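You operate a simulated robot arm through the tools that you are given. There is no shell and no other tool.

You run a simulated robot arm. Do the job below in one go: nothing can be reset, and whatever is moved stays where it is left.

TASK
Brush the muddy red potato clean at speed 3 and put it back.
Fine: switch off before you open the hood; at the end the hood is shut and the knob at 3; the rest ends as it began.

The check looks at the end state, three seconds after you hand in, the way a careful person would. Anything else that was tipped, shoved, dropped, spilled or broken makes it a failure.

THE ROBOT
A 6-joint arm with a fingered hand, fixed in place. Base frame: the origin is on the floor under the middle of its stand, x ahead of it, y to its left, z up; the work surface is at about z = 900. Units: mm, rad, N and s.
With the tool pointing down near the work surface it reaches from about 160 to 820 mm from the base axis. Its first joint turns from -2.897 to 2.897 rad. Payload 4 kg.
The TCP is the grasp point between the finger pads, 20 mm short of the fingertips. In the tool frame z runs along the fingers and y along their closing line. The gripper opens to 140 mm; its body begins 54 mm behind the TCP. The gripper is a hand of 3 fingers: y runs from the thumb to the fingers, the wrist lies at [0, 0, -215] in the tool frame, and closing takes about 1.5 s.
Orientation is told as [roll, pitch, yaw] about the base's x, y, z axes, in that order, counted from this pose: with the fingers straight down and closing along the base's y, the tool's x points along the base's -x, its y along +y and its z along -z.

THE INTERFACE
- The arm moves only by the tool arm_command. Its argument "commands" is a list that holds one entry, the list of rows, each a list of 6 numbers: the shift along the tool's x, y, z in mm, then the turn, a rotation vector about the tool's x, y, z in rad. In form: [[[tx, ty, tz, rx, ry, rz], ...]]. A call has 1 to 20 rows; each row shifts and turns the commanded pose from where the row before left it, along the tool's axes as they then stand. "grip" is the finger opening in mm, from 0 to 140, set as the call begins (left out, the last holds). Rows are played at 5 a second. More than 50 mm and 0.15 rad between two rows, or a gripper value outside its range, and nothing of the call is played. A pose out of reach is approached as far as the arm can. The call stops where the force on the tool passes 40 N (or 10 N more than at its start, if that is more) or the arm is blocked; 0.2 s more then pass. Each finger travels about 45 mm/s and halts on what it meets, pressing with about 29 N; the grip force reading is that of the motor and also rises with nothing between the fingers. The clock runs only during rows and for 0.2 s after the last one: add rows that do not move to give the fingers time. The reply holds the time, the measured pose of the TCP, the force on the tool along the base axes, the opening and the grip force, in the units named above and with some noise, with the torque about the TCP (base axes, N m) and any sound that the robot's microphone picked up.
- Cameras (640 x 400 px; columns grow to the right, rows downward): "scene" is fixed at [400.7, -651.6, 1517.8]; the picture's right is [1.00, -0.07, 0.00], its down [-0.05, -0.72, -0.70] and it looks along [0.05, 0.69, -0.72] (base axes); focal length 271 px, centre (320, 200). "wrist" rides on the gripper at [74, -43, -79] in the tool frame; the picture's right is [0.50, 0.87, 0.00], its down [-0.59, 0.34, -0.73] and it looks along [-0.64, 0.37, 0.68] (tool axes); focal length 275 px, centre (320, 200). There is no depth. A picture from a camera that has moved, and an enlarged one, comes with that camera's place and axes in the base frame and with its lens.
- camera(camera): a new picture of that camera. The clock stands still meanwhile.
- slide_trunk(by): moves the trunk up (or, below 0, down) by that many mm; the arm rides with it, the base frame stays. It gives what a move gives, with no picture.
- set_grasp(shape): the hand has 3 fingers and takes this shape, open, in about a second: jaw (thumb against the fingers, like two jaws); tri (thumb and two fingers); tip (a fingertip pinch); poke (one finger out to press); point (the index stretched); flat (the hand flat); cup (the hand cupped); fist (a fist). The gripper value then closes the fingers along that shape, each until it touches; the sizes above hold for jaw. It gives what a move gives, with no picture.
- enlarge(camera, box): a new picture of the part [left, top, right, bottom] of that camera's present view, enlarged. The clock stands still meanwhile.
- sign_off(): hands the job in; it is judged then, once.

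Nothing tells you positions but the pictures and the camera data. Unless the task says otherwise, let go and move clear before handing in.

The tools are called after ">>>" by a JSON object that holds its "op" and its "data". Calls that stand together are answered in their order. arm_command: Moves the arm, as the interface text tells. Its arguments: {"type":"object","properties":{"commands":{"type":"array","items":{"type":"array","items":{"type":"array","items":{"type":"number"}}}},"grip":{"type":"number"}},"required":["commands"]} The other tools are called the same way: slide_trunk (by) moves the trunk up or down; set_grasp (shape) gives the hand a shape; camera (camera) takes a picture; enlarge (camera, box) takes an enlarged picture of a part of a camera's view; sign_off () hands the job in.

At the start:

```text
clock: 0.0
eef_pos: [309.8, -246.9, 1248.1]
orientation: [0.002, 0.0, 0.0]
ft_force: [-0.4, -0.4, 0.7]
moment: [-0.04, -0.04, 0.0]
opening: 139.8
grasp_force: 0.0
shape: jaw
trunk travel left (down, up): [-100.0, 490.0]
```

scene: 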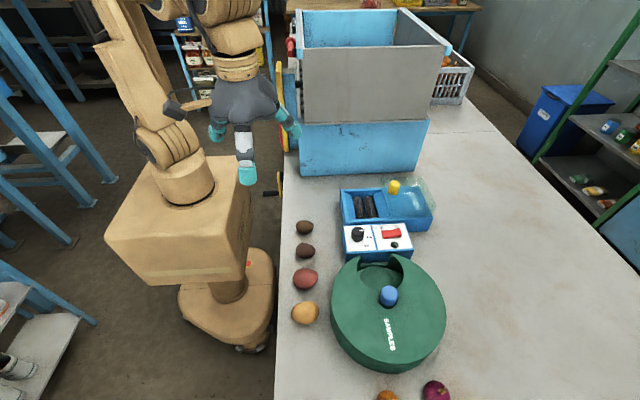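
wrist: 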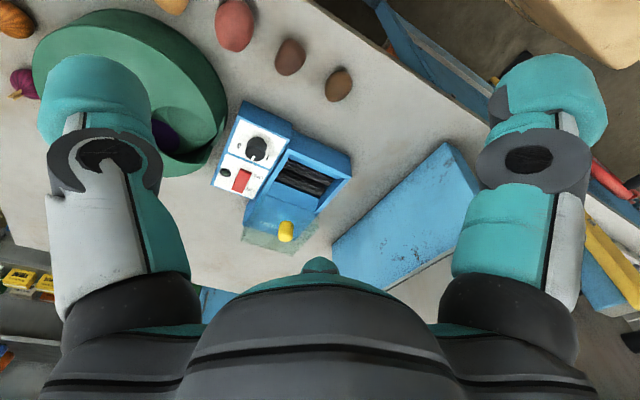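

I see a row of potatoes along the table's near-left edge, a blue brushing machine with a hood (yellow knob), a control panel with a dial and a red switch, and a green "SAMPLES" carousel. I'll look closer before I move.

>>> {"op": "enlarge", "data": {"camera": "scene", "box": [320, 160, 450, 260]}}

>>> {"op": "enlarge", "data": {"camera": "scene", "box": [270, 200, 470, 400]}}

>>> {"op": "enlarge", "data": {"camera": "wrist", "box": [180, 80, 380, 260]}}

>>> {"op": "enlarge", "data": {"camera": "wrist", "box": [0, 0, 400, 200]}}

```text
4.00 times, centred on (385, 210) of scene
camera zoom: at [400.7, -651.6, 1517.8], right [1.0, -0.07, 0.0], down [-0.05, -0.72, -0.7], along [0.05, 0.69, -0.72], focal length 1083 px, centre (60, 160)
```

zoom: 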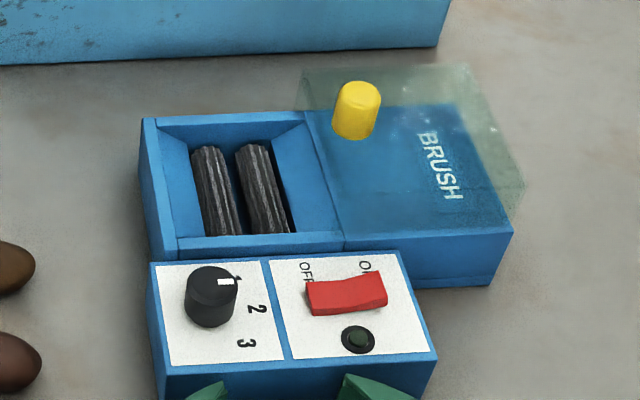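

```text
2.00 times, centred on (370, 300) of scene
camera zoom: at [400.7, -651.6, 1517.8], right [1.0, -0.07, 0.0], down [-0.05, -0.72, -0.7], along [0.05, 0.69, -0.72], focal length 541 px, centre (220, 0)
```

zoom: 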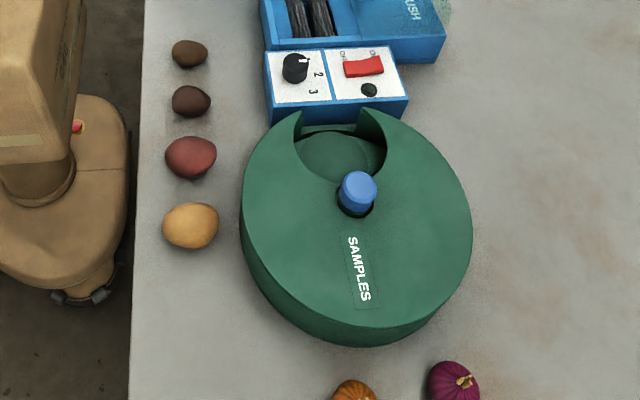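

```text
2.22 times, centred on (280, 170) of wrist
camera zoom: at [236.6, -291.1, 1328.1], right [-0.5, 0.87, 0.0], down [0.59, 0.34, 0.73], along [0.64, 0.37, -0.68], focal length 612 px, centre (409, 267)
```

zoom: 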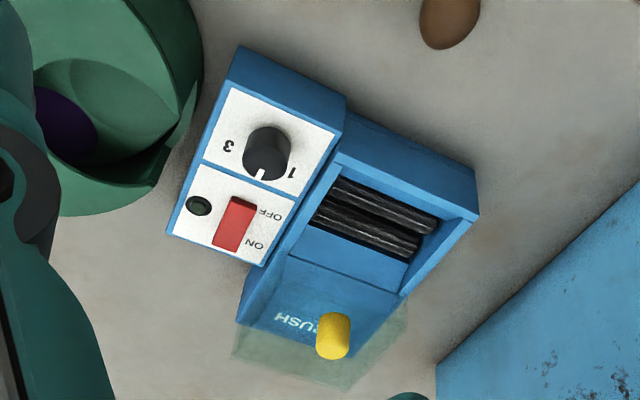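

```text
1.60 times, centred on (200, 100) of wrist
camera zoom: at [236.6, -291.1, 1328.1], right [-0.5, 0.87, 0.0], down [0.59, 0.34, 0.73], along [0.64, 0.37, -0.68], focal length 440 px, centre (512, 360)
```

zoom: 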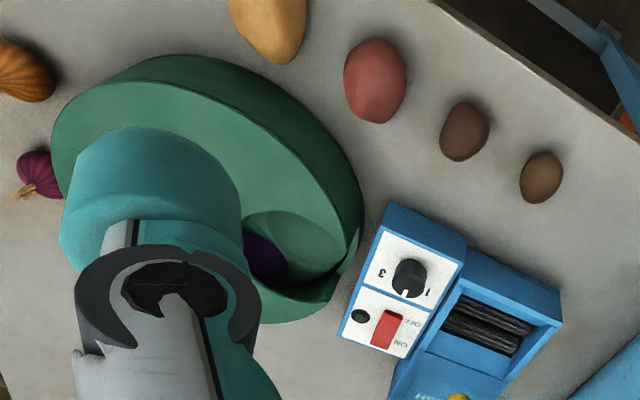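

I need to tell the potatoes apart: one looks muddy reddish-brown, one muddy yellow-brown, and there are clean ones. I'll enlarge each one and look inside the green carousel's window.

>>> {"op": "enlarge", "data": {"camera": "scene", "box": [285, 212, 335, 270]}}

>>> {"op": "enlarge", "data": {"camera": "scene", "box": [285, 260, 335, 330]}}

>>> {"op": "enlarge", "data": {"camera": "scene", "box": [335, 240, 435, 310]}}

>>> {"op": "enlarge", "data": {"camera": "wrist", "box": [200, 0, 360, 110]}}

>>> {"op": "enlarge", "data": {"camera": "scene", "box": [260, 0, 480, 180]}}

```text
6.90 times, centred on (310, 241) of scene
camera zoom: at [400.7, -651.6, 1517.8], right [1.0, -0.07, 0.0], down [-0.05, -0.72, -0.7], along [0.05, 0.69, -0.72], focal length 1867 px, centre (389, -83)
```

zoom: 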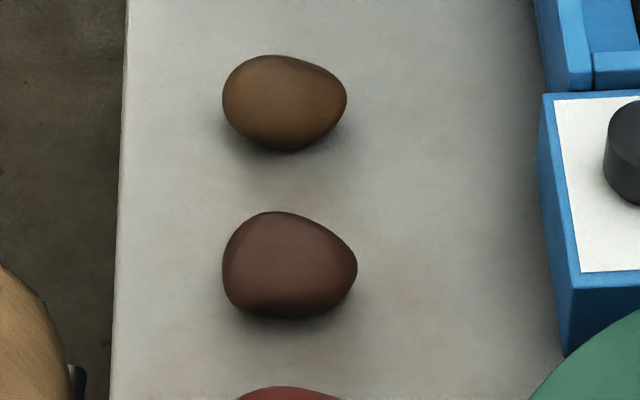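

```text
5.71 times, centred on (310, 295) of scene
camera zoom: at [400.7, -651.6, 1517.8], right [1.0, -0.07, 0.0], down [-0.05, -0.72, -0.7], along [0.05, 0.69, -0.72], focal length 1547 px, centre (377, -343)
```

zoom: 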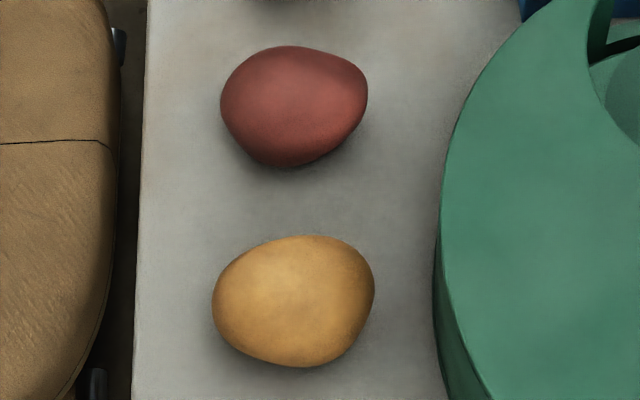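

```text
5.71 times, centred on (385, 275) of scene
camera zoom: at [400.7, -651.6, 1517.8], right [1.0, -0.07, 0.0], down [-0.05, -0.72, -0.7], along [0.05, 0.69, -0.72], focal length 1547 px, centre (-51, -229)
```

zoom: 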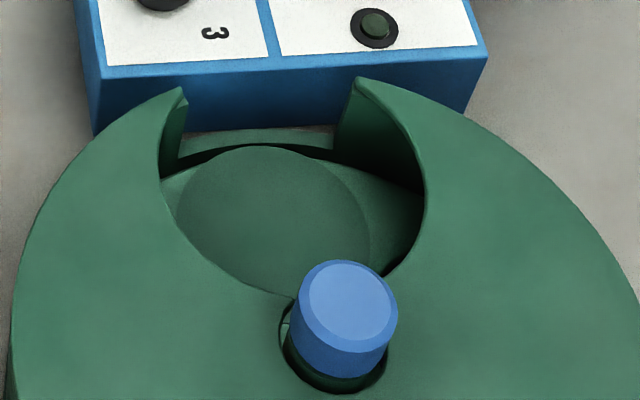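

```text
3.64 times, centred on (280, 55) of wrist
camera zoom: at [236.6, -291.1, 1328.1], right [-0.5, 0.87, 0.0], down [0.59, 0.34, 0.73], along [0.64, 0.37, -0.68], focal length 1001 px, centre (466, 727)
```

zoom: 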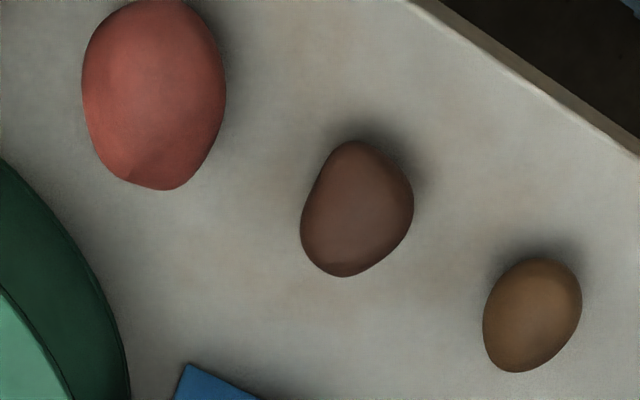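

```text
2.22 times, centred on (370, 90) of scene
camera zoom: at [400.7, -651.6, 1517.8], right [1.0, -0.07, 0.0], down [-0.05, -0.72, -0.7], along [0.05, 0.69, -0.72], focal length 602 px, centre (209, 444)
```

zoom: 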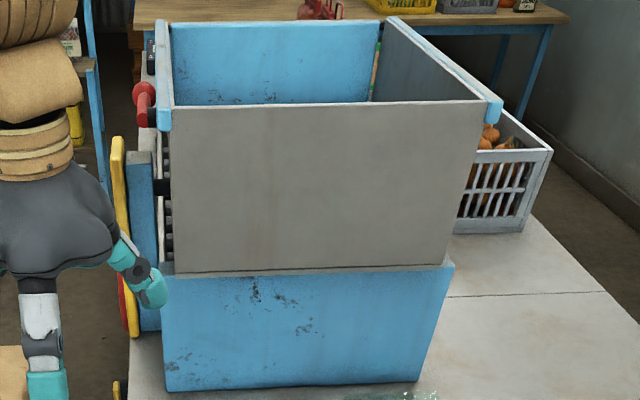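

The second potato from the far end is dark reddish-brown, so I take that as the muddy red one, at about (388, -253, 918). The plain red one is clean. Next I'll look closely at the hood, knob and switch.

>>> {"op": "enlarge", "data": {"camera": "scene", "box": [370, 165, 440, 240]}}

>>> {"op": "enlarge", "data": {"camera": "scene", "box": [340, 215, 420, 265]}}

>>> {"op": "enlarge", "data": {"camera": "wrist", "box": [220, 170, 340, 260]}}

>>> {"op": "enlarge", "data": {"camera": "wrist", "box": [200, 95, 300, 205]}}

```text
5.33 times, centred on (405, 202) of scene
camera zoom: at [400.7, -651.6, 1517.8], right [1.0, -0.07, 0.0], down [-0.05, -0.72, -0.7], along [0.05, 0.69, -0.72], focal length 1444 px, centre (-133, 187)
```

zoom: 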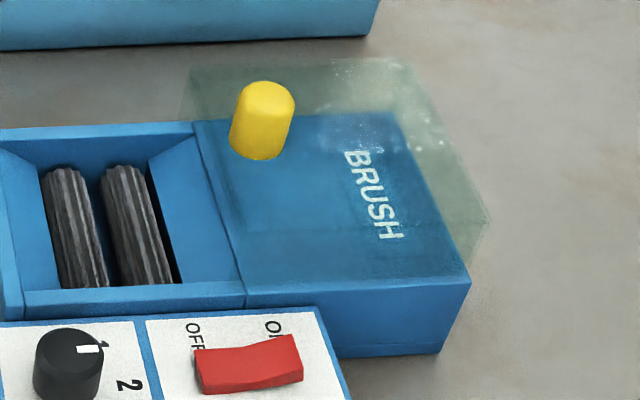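

```text
8.00 times, centred on (380, 240) of scene
camera zoom: at [400.7, -651.6, 1517.8], right [1.0, -0.07, 0.0], down [-0.05, -0.72, -0.7], along [0.05, 0.69, -0.72], focal length 2166 px, centre (-160, -120)
```

zoom: 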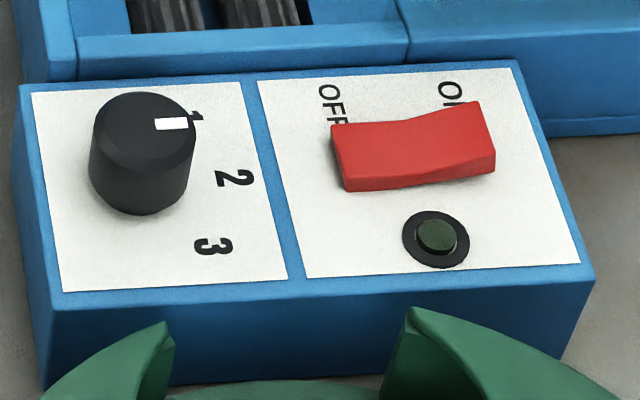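

```text
4.44 times, centred on (280, 215) of wrist
camera zoom: at [236.6, -291.1, 1328.1], right [-0.5, 0.87, 0.0], down [0.59, 0.34, 0.73], along [0.64, 0.37, -0.68], focal length 1224 px, centre (498, 133)
```

zoom: 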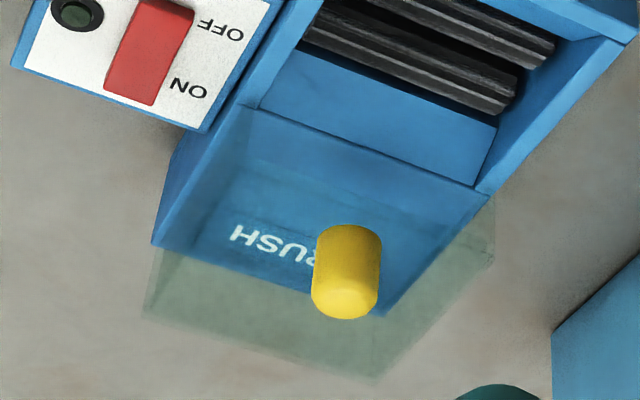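

```text
3.64 times, centred on (250, 150) of wrist
camera zoom: at [236.6, -291.1, 1328.1], right [-0.5, 0.87, 0.0], down [0.59, 0.34, 0.73], along [0.64, 0.37, -0.68], focal length 1001 px, centre (574, 382)
```

zoom: 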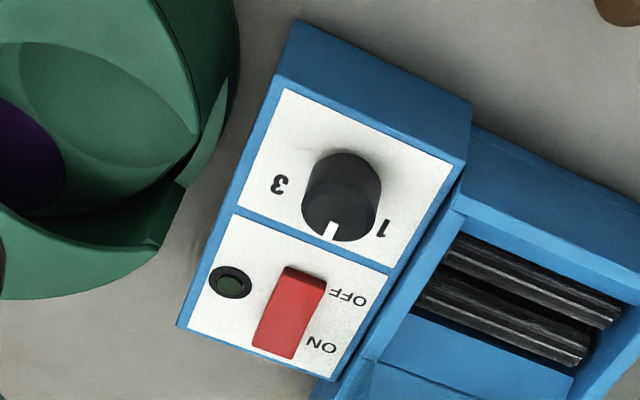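

The hood looks like a clear box sitting open on the right-hand block, with its yellow handle near (637, -134, 1000–1035). The dial is near (526, -238) and seems to point at 2. The rocker is near (615, -238) and looks OFF. Before planning finger clearances I'll look at the hand itself.

>>> {"op": "enlarge", "data": {"camera": "scene", "box": [180, 60, 320, 200]}}

>>> {"op": "camera", "data": {"camera": "wrist"}}

```text
2.86 times, centred on (250, 130) of scene
camera zoom: at [400.7, -651.6, 1517.8], right [1.0, -0.07, 0.0], down [-0.05, -0.72, -0.7], along [0.05, 0.69, -0.72], focal length 774 px, centre (520, 400)
```

zoom: 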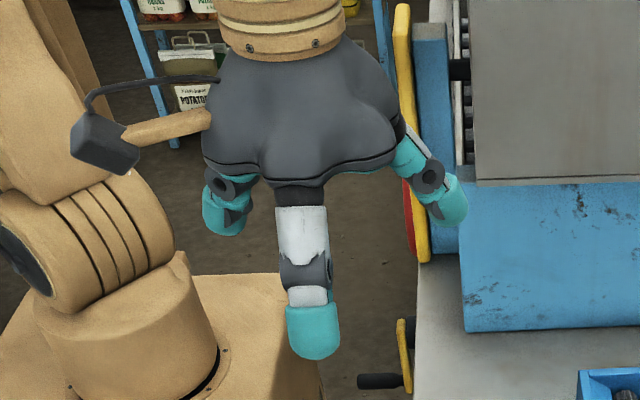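

```text
taken
camera wrist: at [236.6, -291.1, 1328.1], right [-0.5, 0.87, 0.0], down [0.59, 0.34, 0.73], along [0.64, 0.37, -0.68], focal length 275 px, centre (320, 200)
```

wrist: 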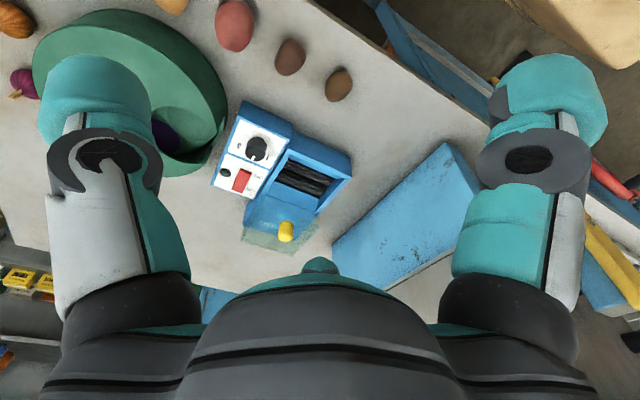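

The hand's thumb is on the −y side and the two fingers are on the +y side, spread wide along x. I'll close it part way in free air to see how the fingers travel.

>>> {"op": "arm_command", "data": {"commands": [[[0, 0, 0, 0, 0, 0], [0, 0, 0, 0, 0, 0], [0, 0, 0, 0, 0, 0], [0, 0, 0, 0, 0, 0], [0, 0, 0, 0, 0, 0], [0, 0, 0, 0, 0, 0], [0, 0, 0, 0, 0, 0], [0, 0, 0, 0, 0, 0]]], "grip": 50}}

>>> {"op": "enlarge", "data": {"camera": "scene", "box": [180, 60, 320, 200]}}

>>> {"op": "camera", "data": {"camera": "wrist"}}

```text
clock: 1.8
eef_pos: [311.0, -246.9, 1248.3]
orientation: [0.0, 0.0, 0.0]
ft_force: [0.5, -0.1, 0.8]
moment: [0.04, 0.02, 0.02]
opening: 50.5
grasp_force: 0.1
shape: jaw
trunk travel left (down, up): [-100.0, 490.0]
```

```text
2.86 times, centred on (250, 130) of scene
camera zoom: at [400.7, -651.6, 1517.8], right [1.0, -0.07, 0.0], down [-0.05, -0.72, -0.7], along [0.05, 0.69, -0.72], focal length 774 px, centre (520, 400)
```

zoom: 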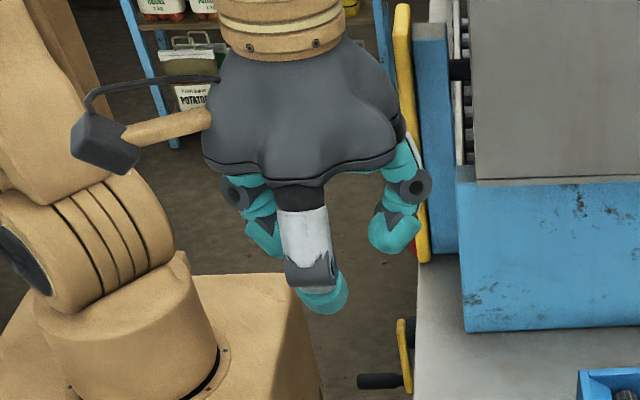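

```text
taken
camera wrist: at [236.7, -291.0, 1328.1], right [-0.5, 0.87, 0.0], down [0.59, 0.34, 0.73], along [0.64, 0.37, -0.68], focal length 275 px, centre (320, 200)
```

wrist: 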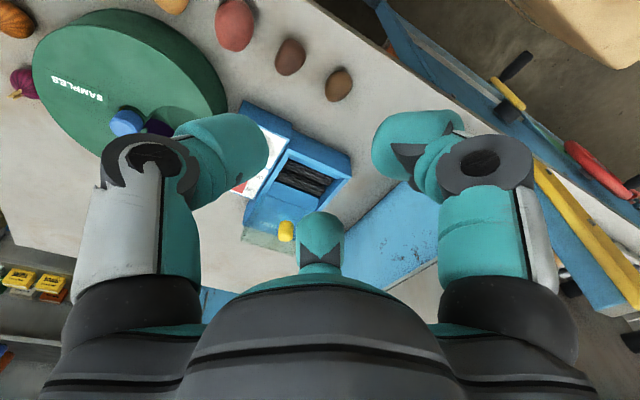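

The fingers close roughly radially toward the centre. I'll try the shapes I'd use for the dial and switch, "tip" and "poke", while still in free air.

>>> {"op": "set_grasp", "data": {"shape": "tip"}}

>>> {"op": "enlarge", "data": {"camera": "scene", "box": [180, 60, 320, 200]}}

>>> {"op": "camera", "data": {"camera": "wrist"}}

>>> {"op": "set_grasp", "data": {"shape": "poke"}}

>>> {"op": "enlarge", "data": {"camera": "scene", "box": [180, 60, 320, 200]}}

>>> {"op": "camera", "data": {"camera": "wrist"}}

>>> {"op": "set_grasp", "data": {"shape": "tri"}}

>>> {"op": "enlarge", "data": {"camera": "scene", "box": [180, 60, 320, 200]}}

>>> {"op": "camera", "data": {"camera": "wrist"}}

```text
clock: 2.7
eef_pos: [311.1, -247.6, 1247.4]
orientation: [0.001, 0.0, 0.001]
ft_force: [0.3, 0.4, -0.1]
moment: [0.02, -0.03, -0.01]
opening: 140.1
grasp_force: 0.1
shape: tip
trunk travel left (down, up): [-100.0, 490.0]
```

```text
2.86 times, centred on (250, 130) of scene
camera zoom: at [400.7, -651.6, 1517.8], right [1.0, -0.07, 0.0], down [-0.05, -0.72, -0.7], along [0.05, 0.69, -0.72], focal length 774 px, centre (520, 400)
```

zoom: 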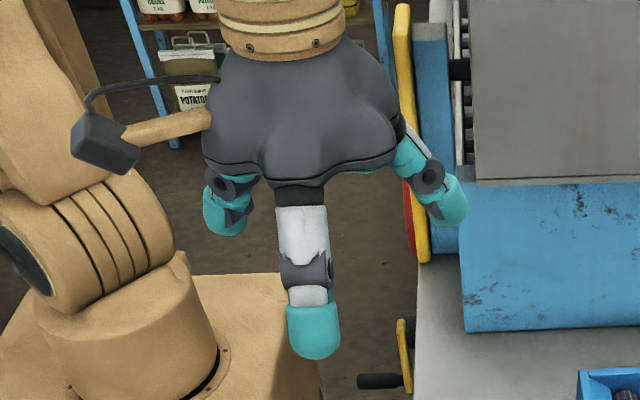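

```text
taken
camera wrist: at [236.7, -291.0, 1328.1], right [-0.5, 0.87, 0.0], down [0.59, 0.34, 0.73], along [0.64, 0.37, -0.68], focal length 275 px, centre (320, 200)
```

wrist: 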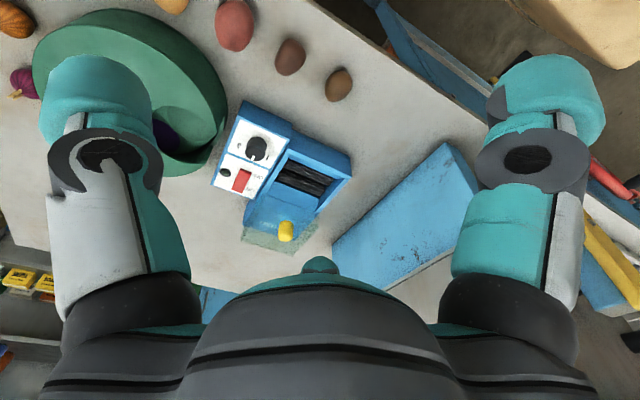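

```text
clock: 3.6
eef_pos: [310.0, -246.9, 1247.0]
orientation: [0.002, 0.0, 0.002]
ft_force: [-0.8, -0.1, 0.4]
moment: [0.03, 0.0, -0.01]
opening: 0.0
grasp_force: 0.1
shape: poke
trunk travel left (down, up): [-100.0, 490.0]
```

```text
2.86 times, centred on (250, 130) of scene
camera zoom: at [400.7, -651.6, 1517.8], right [1.0, -0.07, 0.0], down [-0.05, -0.72, -0.7], along [0.05, 0.69, -0.72], focal length 774 px, centre (520, 400)
```

zoom: 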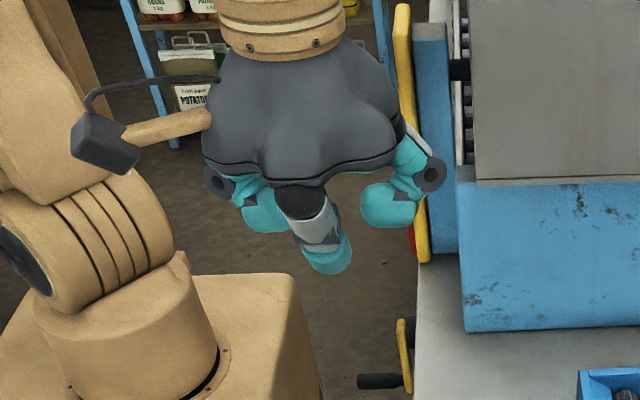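

```text
taken
camera wrist: at [236.7, -291.0, 1328.1], right [-0.5, 0.87, 0.0], down [0.59, 0.34, 0.73], along [0.64, 0.37, -0.68], focal length 275 px, centre (320, 200)
```

wrist: 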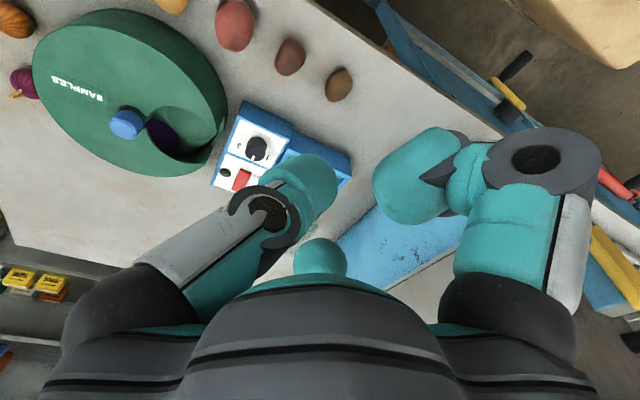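

```text
clock: 4.5
eef_pos: [311.7, -248.0, 1248.1]
orientation: [0.0, -0.001, 0.0]
ft_force: [0.2, 0.2, 0.3]
moment: [-0.02, -0.01, -0.01]
opening: 140.4
grasp_force: 0.0
shape: tri
trunk travel left (down, up): [-100.0, 490.0]
```

```text
2.86 times, centred on (250, 130) of scene
camera zoom: at [400.7, -651.6, 1517.8], right [1.0, -0.07, 0.0], down [-0.05, -0.72, -0.7], along [0.05, 0.69, -0.72], focal length 774 px, centre (520, 400)
```

zoom: 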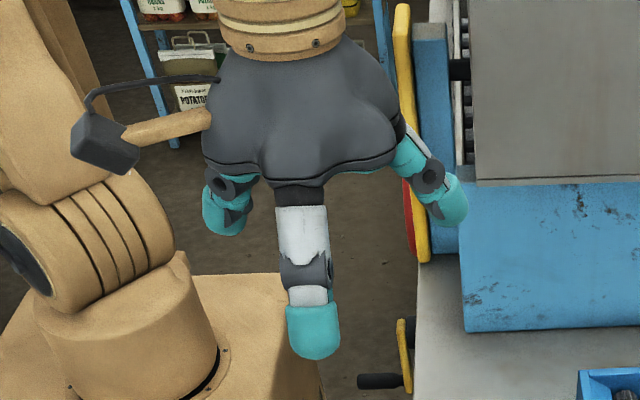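

```text
taken
camera wrist: at [236.7, -291.0, 1328.1], right [-0.5, 0.87, 0.0], down [0.59, 0.34, 0.73], along [0.64, 0.37, -0.68], focal length 275 px, centre (320, 200)
```

wrist: 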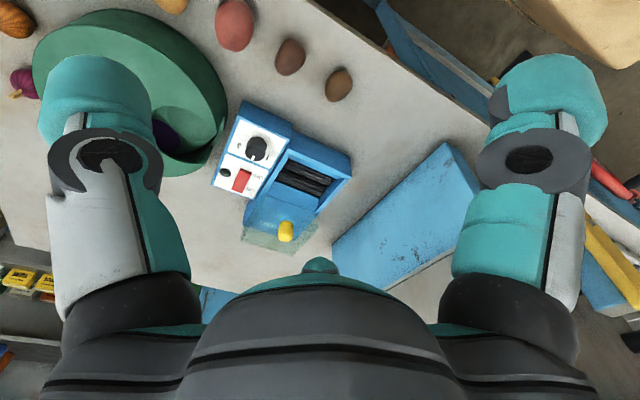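

"Poke" puts one fingertip on the tool axis about 20 mm below the TCP. "Jaw" and "tri" close as a three-finger centric grip with fingers 120° apart. I'll move above the machine for a closer look with the wrist camera, staying high.

>>> {"op": "set_grasp", "data": {"shape": "jaw"}}

>>> {"op": "arm_command", "data": {"commands": [[[-34, 10, 10, 0, 0, 0], [-34, 10, 10, 0, 0, 0], [-34, 10, 10, 0, 0, 0], [-34, 10, 10, 0, 0, 0], [-34, 10, 10, 0, 0, 0], [-34, 10, 10, 0, 0, 0], [0, 0, 0, 0, 0, 0]]]}}

>>> {"op": "camera", "data": {"camera": "wrist"}}

>>> {"op": "camera", "data": {"camera": "scene"}}

```text
clock: 5.4
eef_pos: [310.0, -247.5, 1249.5]
orientation: [-0.001, 0.0, 0.001]
ft_force: [-0.6, 0.5, -0.1]
moment: [-0.01, -0.01, 0.0]
opening: 139.9
grasp_force: 0.1
shape: jaw
trunk travel left (down, up): [-100.0, 490.0]
```

```text
clock: 7.0
eef_pos: [514.9, -187.9, 1189.2]
orientation: [-0.001, 0.0, 0.0]
ft_force: [-0.4, 0.2, -0.2]
moment: [0.03, -0.03, 0.0]
opening: 139.9
grasp_force: 0.0
shape: jaw
trunk travel left (down, up): [-100.0, 490.0]
```

```text
taken
camera wrist: at [440.8, -231.3, 1268.6], right [-0.5, 0.87, 0.0], down [0.59, 0.34, 0.73], along [0.64, 0.37, -0.68], focal length 275 px, centre (320, 200)
```

wrist: 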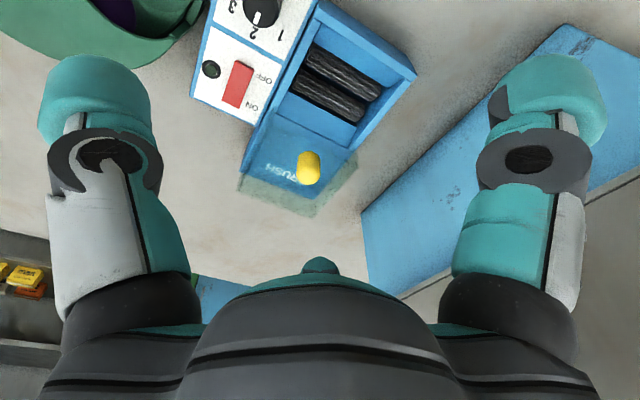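

```text
taken
```

scene: 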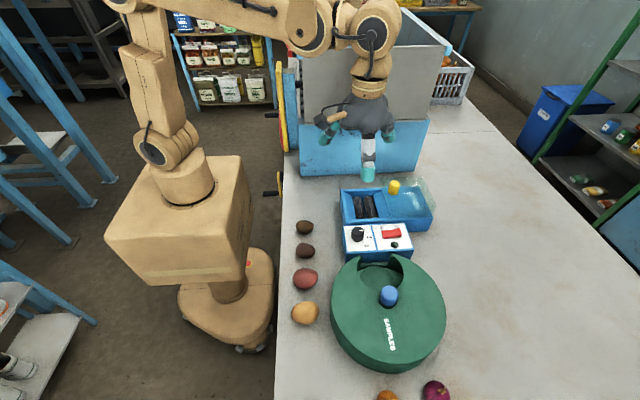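

>>> {"op": "enlarge", "data": {"camera": "wrist", "box": [180, 0, 430, 220]}}

>>> {"op": "enlarge", "data": {"camera": "wrist", "box": [190, 0, 310, 120]}}

>>> {"op": "enlarge", "data": {"camera": "wrist", "box": [230, 110, 370, 220]}}

```text
1.82 times, centred on (305, 110) of wrist
camera zoom: at [440.8, -231.3, 1268.6], right [-0.5, 0.87, 0.0], down [0.59, 0.34, 0.73], along [0.64, 0.37, -0.68], focal length 500 px, centre (347, 364)
```

zoom: 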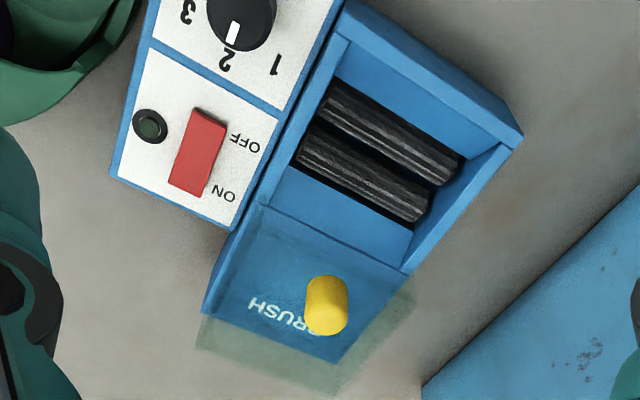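

```text
3.33 times, centred on (250, 60) of wrist
camera zoom: at [440.8, -231.3, 1268.6], right [-0.5, 0.87, 0.0], down [0.59, 0.34, 0.73], along [0.64, 0.37, -0.68], focal length 918 px, centre (553, 667)
```

zoom: 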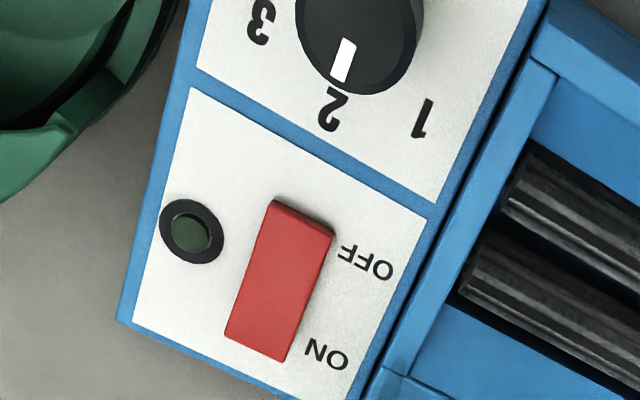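

```text
3.64 times, centred on (300, 165) of wrist
camera zoom: at [440.8, -231.3, 1268.6], right [-0.5, 0.87, 0.0], down [0.59, 0.34, 0.73], along [0.64, 0.37, -0.68], focal length 1001 px, centre (393, 327)
```

zoom: 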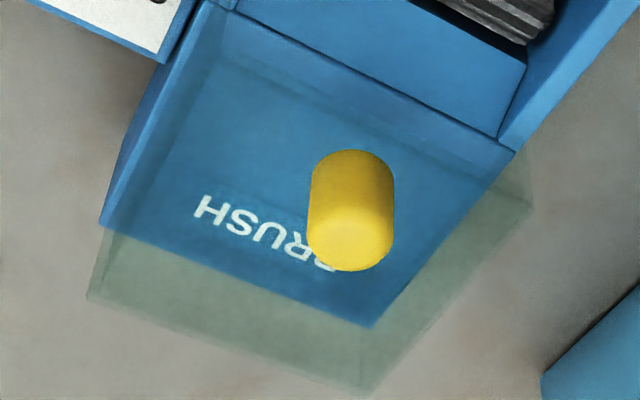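

The labels are confirmed: the dial points at 2 (+x), with 1 on the +y side and 3 on the −y side. The switch is OFF and the lamp is dark. The hood's handle is at about (635, -135). I'll move back for a centred close view of the panel and potatoes.

>>> {"op": "arm_command", "data": {"commands": [[[30, -30, 15, 0, 0, 0], [30, -30, 15, 0, 0, 0], [30, -30, 15, 0, 0, 0], [30, -30, 15, 0, 0, 0], [0, 0, 0, 0, 0, 0]]]}}

>>> {"op": "camera", "data": {"camera": "wrist"}}

>>> {"op": "enlarge", "data": {"camera": "wrist", "box": [200, 80, 440, 260]}}

```text
clock: 8.2
eef_pos: [397.9, -306.4, 1128.9]
orientation: [-0.002, 0.0, 0.0]
ft_force: [1.1, 0.5, 1.1]
moment: [-0.01, 0.01, 0.0]
opening: 140.1
grasp_force: 0.0
shape: jaw
trunk travel left (down, up): [-100.0, 490.0]
```

```text
taken
camera wrist: at [322.8, -350.1, 1207.6], right [-0.5, 0.87, 0.0], down [0.59, 0.34, 0.73], along [0.64, 0.37, -0.68], focal length 275 px, centre (320, 200)
```

wrist: 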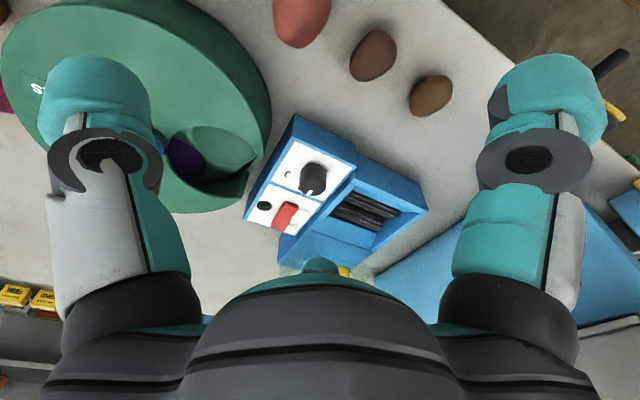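

```text
2.22 times, centred on (320, 170) of wrist
camera zoom: at [322.8, -350.1, 1207.6], right [-0.5, 0.87, 0.0], down [0.59, 0.34, 0.73], along [0.64, 0.37, -0.68], focal length 612 px, centre (320, 267)
```

zoom: 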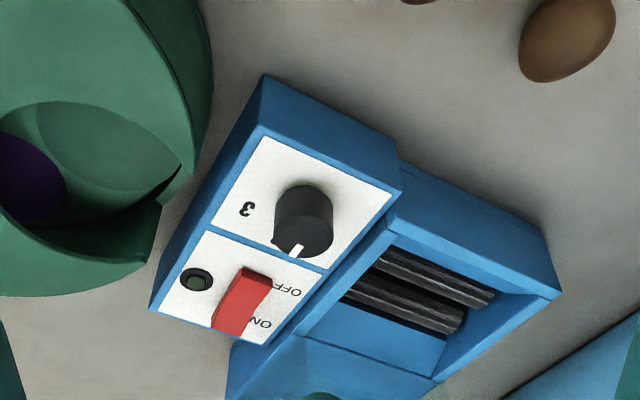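

The knob centre is near (525, -242), with its top at z≈970 and the panel at z≈945. The trough rim is z≈951 and the carousel top z≈965. I'll narrow the fingers, move above the knob and turn the hand about −37°, so the later sweep stays clear of the carousel.

>>> {"op": "arm_command", "data": {"commands": [[[-32, 16, 20, 0, 0, 0], [-32, 16, 20, 0, 0, 0], [-32, 16, 20, 0, 0, 0], [-32, 16, 20, 0, 0, 0], [0, 0, 0, 0, 0, 0.13], [0, 0, 0, 0, 0, 0.13], [0, 0, 0, 0, 0, 0.13], [0, 0, 0, 0, 0, 0.13], [0, 0, 0, 0, 0, 0.13], [0, 0, 0, 0, 0, 0]]], "grip": 66}}

>>> {"op": "camera", "data": {"camera": "wrist"}}

>>> {"op": "enlarge", "data": {"camera": "scene", "box": [320, 130, 450, 260]}}

```text
clock: 10.4
eef_pos: [522.1, -243.6, 1047.6]
orientation: [0.001, 0.001, -0.651]
ft_force: [0.5, -0.1, 0.0]
moment: [0.0, -0.04, 0.02]
opening: 66.0
grasp_force: 0.1
shape: jaw
trunk travel left (down, up): [-100.0, 490.0]
```

```text
taken
camera wrist: at [437.5, -233.8, 1127.6], right [0.13, 0.99, 0.0], down [0.67, -0.09, 0.73], along [0.73, -0.09, -0.68], focal length 275 px, centre (320, 200)
```

wrist: 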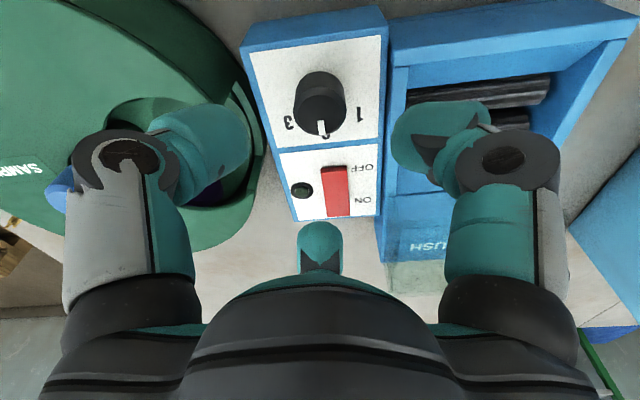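

```text
3.08 times, centred on (385, 195) of scene
camera zoom: at [400.7, -651.6, 1517.8], right [1.0, -0.07, 0.0], down [-0.05, -0.72, -0.7], along [0.05, 0.69, -0.72], focal length 833 px, centre (120, 215)
```

zoom: 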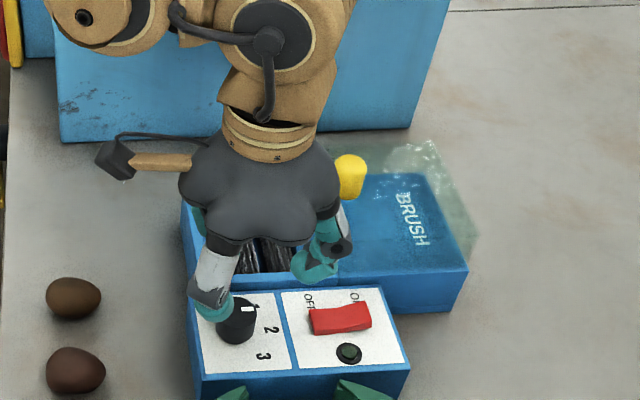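

>>> {"op": "enlarge", "data": {"camera": "wrist", "box": [265, 50, 385, 150]}}

```text
4.00 times, centred on (325, 100) of wrist
camera zoom: at [437.5, -233.8, 1127.6], right [0.13, 0.99, 0.0], down [0.67, -0.09, 0.73], along [0.73, -0.09, -0.68], focal length 1101 px, centre (300, 600)
```

zoom: 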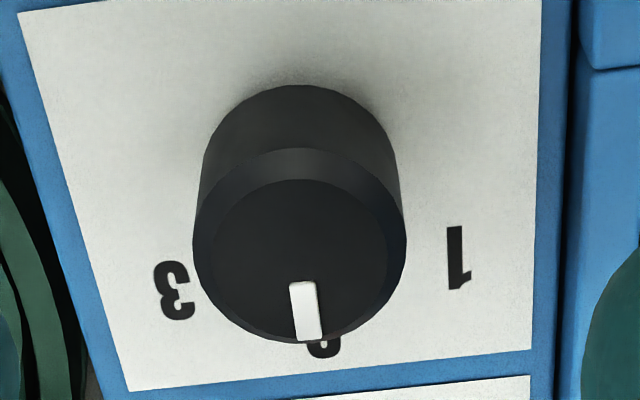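

The knob is about 4 mm ahead of the tool axis and its pointer is at 2. I'll shift to centre over it and descend so the fingertips straddle it, staying above the trough rim.

>>> {"op": "arm_command", "data": {"commands": [[[-3.3, 1.9, 0, 0, 0, 0], [0, 0, 20, 0, 0, 0], [0, 0, 20, 0, 0, 0], [0, 0, 16, 0, 0, 0], [0, 0, 0, 0, 0, 0]]]}}

>>> {"op": "camera", "data": {"camera": "wrist"}}

>>> {"op": "enlarge", "data": {"camera": "scene", "box": [320, 160, 450, 270]}}

```text
clock: 11.6
eef_pos: [528.0, -243.1, 992.2]
orientation: [-0.001, 0.0, -0.65]
ft_force: [0.4, 0.6, 0.1]
moment: [0.02, -0.02, 0.01]
opening: 66.3
grasp_force: 0.0
shape: jaw
trunk travel left (down, up): [-100.0, 490.0]
```

```text
taken
camera wrist: at [441.8, -233.7, 1072.0], right [0.13, 0.99, 0.0], down [0.67, -0.09, 0.73], along [0.73, -0.09, -0.68], focal length 275 px, centre (320, 200)
```

wrist: 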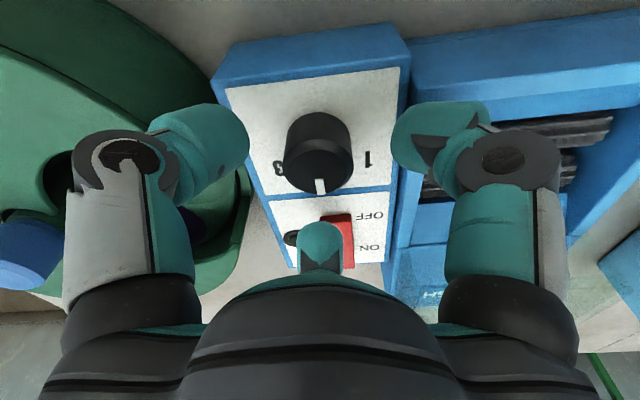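

```text
3.64 times, centred on (385, 215) of scene
camera zoom: at [400.7, -651.6, 1517.8], right [1.0, -0.07, 0.0], down [-0.05, -0.72, -0.7], along [0.05, 0.69, -0.72], focal length 984 px, centre (84, 146)
```

zoom: 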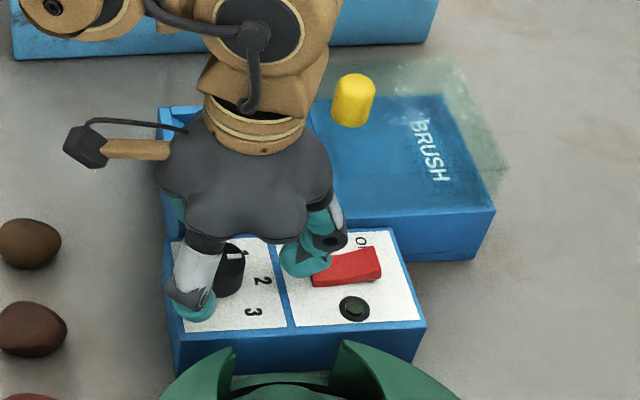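

>>> {"op": "arm_command", "data": {"commands": [[[0, 0, 0, 0, 0, 0], [0, 0, 0, 0, 0, 0], [0, 0, 0, 0, 0, 0]]], "grip": 50}}

>>> {"op": "enlarge", "data": {"camera": "wrist", "box": [240, 80, 400, 280]}}

```text
clock: 12.4
eef_pos: [526.9, -243.7, 993.0]
orientation: [0.001, 0.0, -0.65]
ft_force: [0.2, -0.4, 0.2]
moment: [-0.05, -0.02, -0.02]
opening: 50.2
grasp_force: 0.1
shape: jaw
trunk travel left (down, up): [-100.0, 490.0]
```

```text
2.00 times, centred on (320, 180) of wrist
camera zoom: at [441.8, -233.7, 1072.2], right [0.13, 0.99, 0.0], down [0.67, -0.09, 0.73], along [0.73, -0.09, -0.68], focal length 551 px, centre (320, 240)
```

zoom: 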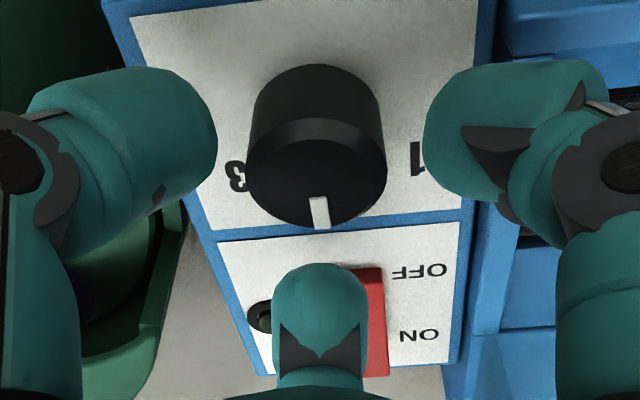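

>>> {"op": "arm_command", "data": {"commands": [[[-1.5, 0.5, 0, 0, 0, 0], [0, 0, 8, 0, 0, 0], [0, 0, 7, 0, 0, 0], [0, 0, 0, 0, 0, 0]]]}}

>>> {"op": "enlarge", "data": {"camera": "wrist", "box": [240, 80, 400, 280]}}

>>> {"op": "enlarge", "data": {"camera": "scene", "box": [335, 180, 425, 270]}}

```text
clock: 13.4
eef_pos: [526.4, -243.6, 978.3]
orientation: [0.001, 0.001, -0.65]
ft_force: [-0.6, 0.3, 0.1]
moment: [0.01, 0.03, 0.02]
opening: 50.6
grasp_force: 0.0
shape: jaw
trunk travel left (down, up): [-100.0, 490.0]
```

```text
2.00 times, centred on (320, 180) of wrist
camera zoom: at [443.1, -234.3, 1057.0], right [0.13, 0.99, 0.0], down [0.67, -0.09, 0.73], along [0.73, -0.09, -0.68], focal length 551 px, centre (320, 240)
```

zoom: 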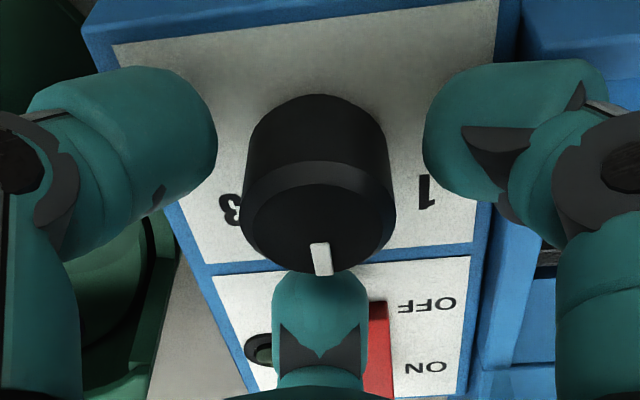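

```text
4.44 times, centred on (380, 225) of scene
camera zoom: at [400.7, -651.6, 1517.8], right [1.0, -0.07, 0.0], down [-0.05, -0.72, -0.7], along [0.05, 0.69, -0.72], focal length 1203 px, centre (53, 89)
```

zoom: 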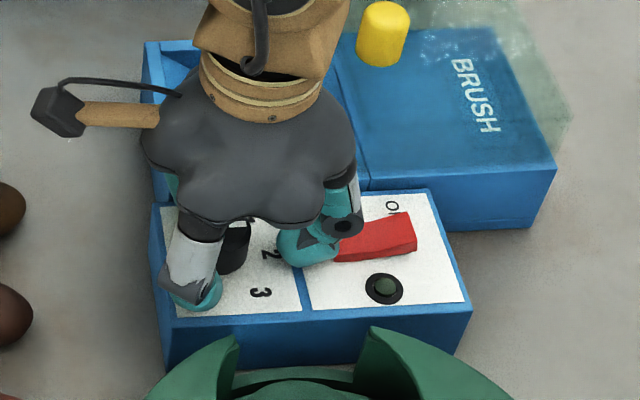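

Fingers surround the knob with nothing touching. I'll close on it now.

>>> {"op": "arm_command", "data": {"commands": [[[0, 0, 0, 0, 0, 0], [0, 0, 0, 0, 0, 0], [0, 0, 0, 0, 0, 0], [0, 0, 0, 0, 0, 0], [0, 0, 0, 0, 0, 0]]], "grip": 26}}

>>> {"op": "enlarge", "data": {"camera": "wrist", "box": [240, 80, 400, 280]}}

```text
clock: 14.6
eef_pos: [527.6, -244.4, 976.9]
orientation: [0.002, 0.001, -0.651]
ft_force: [1.7, -0.2, -6.5]
moment: [-0.07, -0.08, 0.01]
opening: 27.5
grasp_force: 28.9
shape: jaw
trunk travel left (down, up): [-100.0, 490.0]
```

```text
2.00 times, centred on (320, 180) of wrist
camera zoom: at [443.6, -234.5, 1056.7], right [0.13, 0.99, 0.0], down [0.67, -0.09, 0.73], along [0.73, -0.09, -0.68], focal length 551 px, centre (320, 240)
```

zoom: 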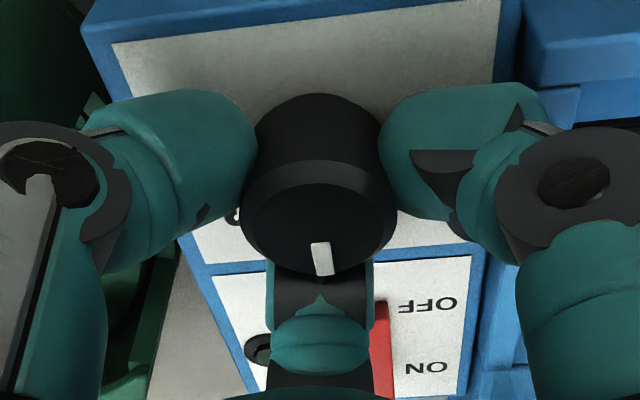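

The knob is gripped. I'll turn it clockwise (seen from above) toward 3, part way first to check that it follows.

>>> {"op": "arm_command", "data": {"commands": [[[0, 0, 0, 0, 0, 0.1], [0, 0, 0, 0, 0, 0.1], [0, 0, 0, 0, 0, 0.1], [0, 0, 0, 0, 0, 0.1], [0, 0, 0, 0, 0, 0]]]}}

>>> {"op": "enlarge", "data": {"camera": "wrist", "box": [240, 80, 400, 280]}}

>>> {"op": "enlarge", "data": {"camera": "scene", "box": [335, 180, 425, 270]}}

```text
clock: 15.8
eef_pos: [527.9, -246.6, 977.4]
orientation: [0.0, 0.0, -1.051]
ft_force: [-2.6, -13.5, -2.0]
moment: [-0.26, -0.05, 0.08]
opening: 27.8
grasp_force: 29.0
shape: jaw
trunk travel left (down, up): [-100.0, 490.0]
```

```text
2.00 times, centred on (320, 180) of wrist
camera zoom: at [453.9, -204.1, 1056.6], right [0.5, 0.86, 0.0], down [0.59, -0.34, 0.73], along [0.63, -0.37, -0.68], focal length 551 px, centre (320, 240)
```

zoom: 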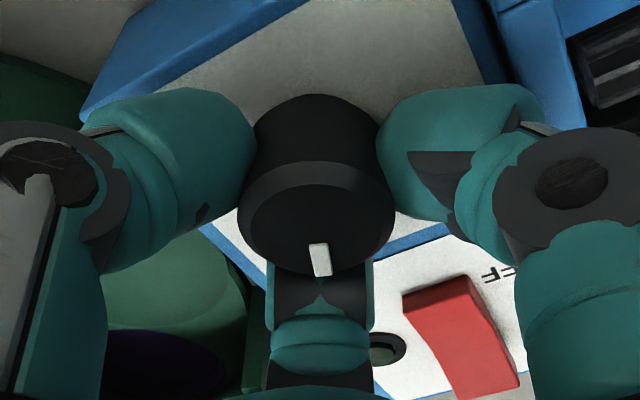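

```text
4.44 times, centred on (380, 225) of scene
camera zoom: at [400.7, -651.6, 1517.8], right [1.0, -0.07, 0.0], down [-0.05, -0.72, -0.7], along [0.05, 0.69, -0.72], focal length 1203 px, centre (53, 89)
```

zoom: 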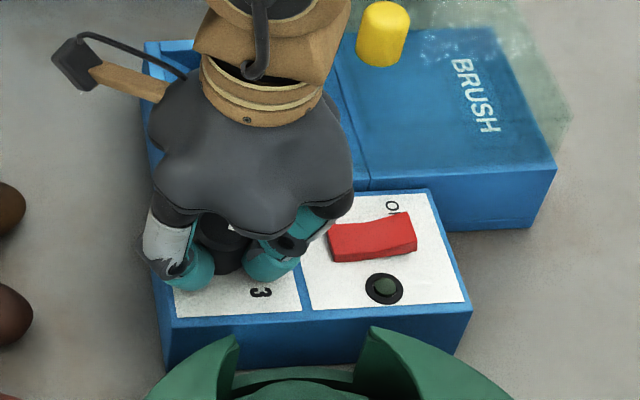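

The knob follows the hand, with a small sideways load. I'll ease the hand over slightly and continue.

>>> {"op": "arm_command", "data": {"commands": [[[-1.3, -0.8, 0, 0, 0, 0], [0, 0, 0, 0, 0, 0.08], [0, 0, 0, 0, 0, 0.08], [0, 0, 0, 0, 0, 0.08], [0, 0, 0, 0, 0, 0]]]}}

>>> {"op": "enlarge", "data": {"camera": "wrist", "box": [240, 80, 400, 280]}}

>>> {"op": "enlarge", "data": {"camera": "scene", "box": [335, 180, 425, 270]}}

```text
clock: 17.0
eef_pos: [528.3, -246.9, 977.0]
orientation: [-0.001, 0.002, -1.292]
ft_force: [-7.4, -15.5, -4.0]
moment: [-0.34, 0.06, 0.12]
opening: 27.5
grasp_force: 29.0
shape: jaw
trunk travel left (down, up): [-100.0, 490.0]
```

```text
2.00 times, centred on (320, 180) of wrist
camera zoom: at [465.6, -189.0, 1056.7], right [0.69, 0.72, 0.0], down [0.49, -0.47, 0.73], along [0.53, -0.51, -0.68], focal length 551 px, centre (320, 240)
```

zoom: 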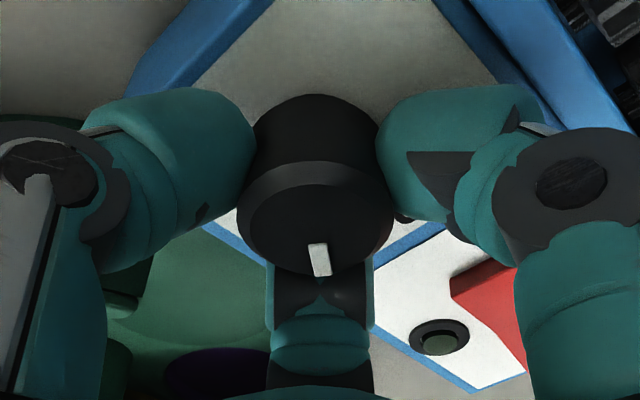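

```text
4.44 times, centred on (380, 225) of scene
camera zoom: at [400.7, -651.6, 1517.8], right [1.0, -0.07, 0.0], down [-0.05, -0.72, -0.7], along [0.05, 0.69, -0.72], focal length 1203 px, centre (53, 89)
```

zoom: 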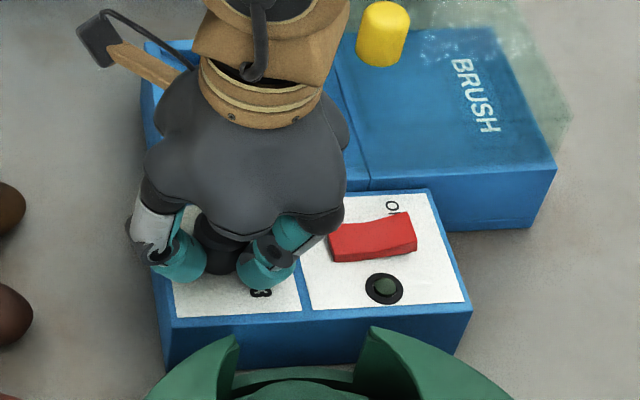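

>>> {"op": "arm_command", "data": {"commands": [[[-1.2, -1.0, 0, 0, 0, 0], [0, 0, 0, 0, 0, 0.08], [0, 0, 0, 0, 0, 0.08], [0, 0, 0, 0, 0, 0.08], [0, 0, 0, 0, 0, 0]]]}}

>>> {"op": "enlarge", "data": {"camera": "scene", "box": [335, 180, 425, 270]}}

```text
clock: 18.2
eef_pos: [525.5, -247.8, 976.4]
orientation: [-0.001, 0.002, -1.531]
ft_force: [-13.2, -12.5, -7.7]
moment: [-0.28, 0.11, 0.14]
opening: 27.7
grasp_force: 28.5
shape: jaw
trunk travel left (down, up): [-100.0, 490.0]
```

```text
4.44 times, centred on (380, 225) of scene
camera zoom: at [400.7, -651.6, 1517.8], right [1.0, -0.07, 0.0], down [-0.05, -0.72, -0.7], along [0.05, 0.69, -0.72], focal length 1203 px, centre (53, 89)
```

zoom: 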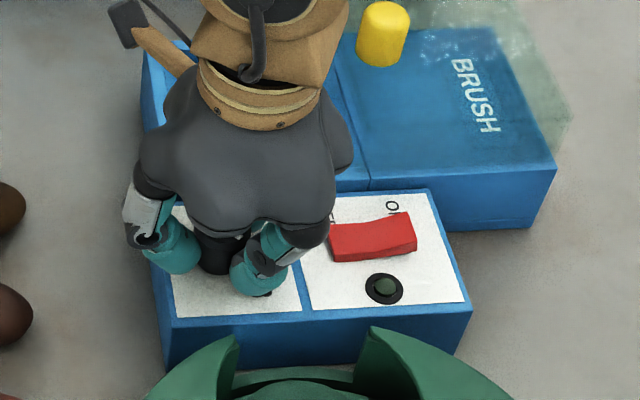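

>>> {"op": "arm_command", "data": {"commands": [[[0, 0, 0, 0, 0, 0], [0, 0, 0, 0, 0, 0], [0, 0, 0, 0, 0, 0], [0, 0, 0, 0, 0, 0], [0, 0, -20, 0, 0, 0], [0, 0, -25, 0, 0, 0], [0, 0, -25, 0, 0, 0], [0, 0, 0, 0, 0, 0]]], "grip": 56}}

>>> {"op": "camera", "data": {"camera": "wrist"}}

>>> {"op": "enlarge", "data": {"camera": "wrist", "box": [260, 50, 380, 170]}}

>>> {"op": "enlarge", "data": {"camera": "scene", "box": [335, 200, 415, 270]}}

```text
clock: 20.0
eef_pos: [527.4, -247.3, 1047.3]
orientation: [0.0, 0.0, -1.529]
ft_force: [-0.8, 0.0, 0.2]
moment: [0.01, -0.02, 0.0]
opening: 56.1
grasp_force: 0.0
shape: jaw
trunk travel left (down, up): [-100.0, 490.0]
```

```text
taken
camera wrist: at [481.7, -175.6, 1127.2], right [0.84, 0.54, 0.0], down [0.36, -0.57, 0.73], along [0.39, -0.62, -0.68], focal length 275 px, centre (320, 200)
```

wrist: 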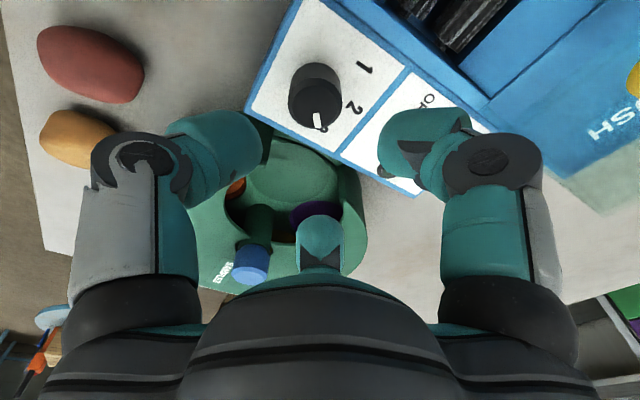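

```text
3.33 times, centred on (320, 110) of wrist
camera zoom: at [481.7, -175.6, 1127.2], right [0.84, 0.54, 0.0], down [0.36, -0.57, 0.73], along [0.39, -0.62, -0.68], focal length 918 px, centre (320, 500)
```

zoom: 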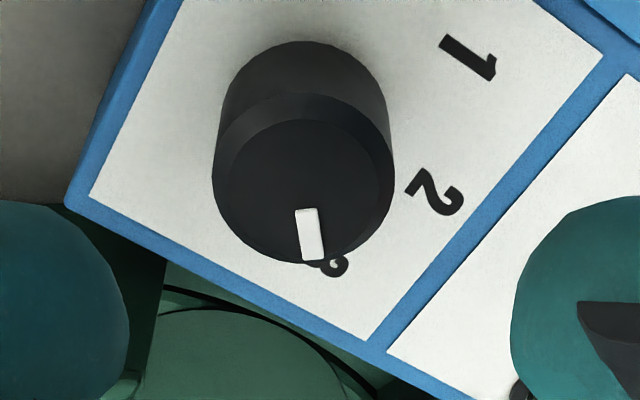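

```text
5.71 times, centred on (375, 235) of scene
camera zoom: at [400.7, -651.6, 1517.8], right [1.0, -0.07, 0.0], down [-0.05, -0.72, -0.7], along [0.05, 0.69, -0.72], focal length 1547 px, centre (6, 0)
```

zoom: 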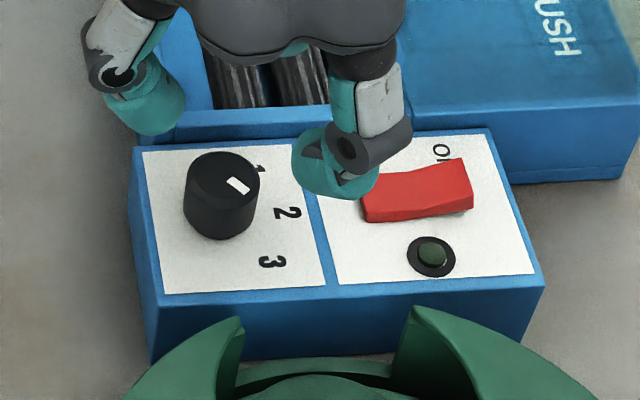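

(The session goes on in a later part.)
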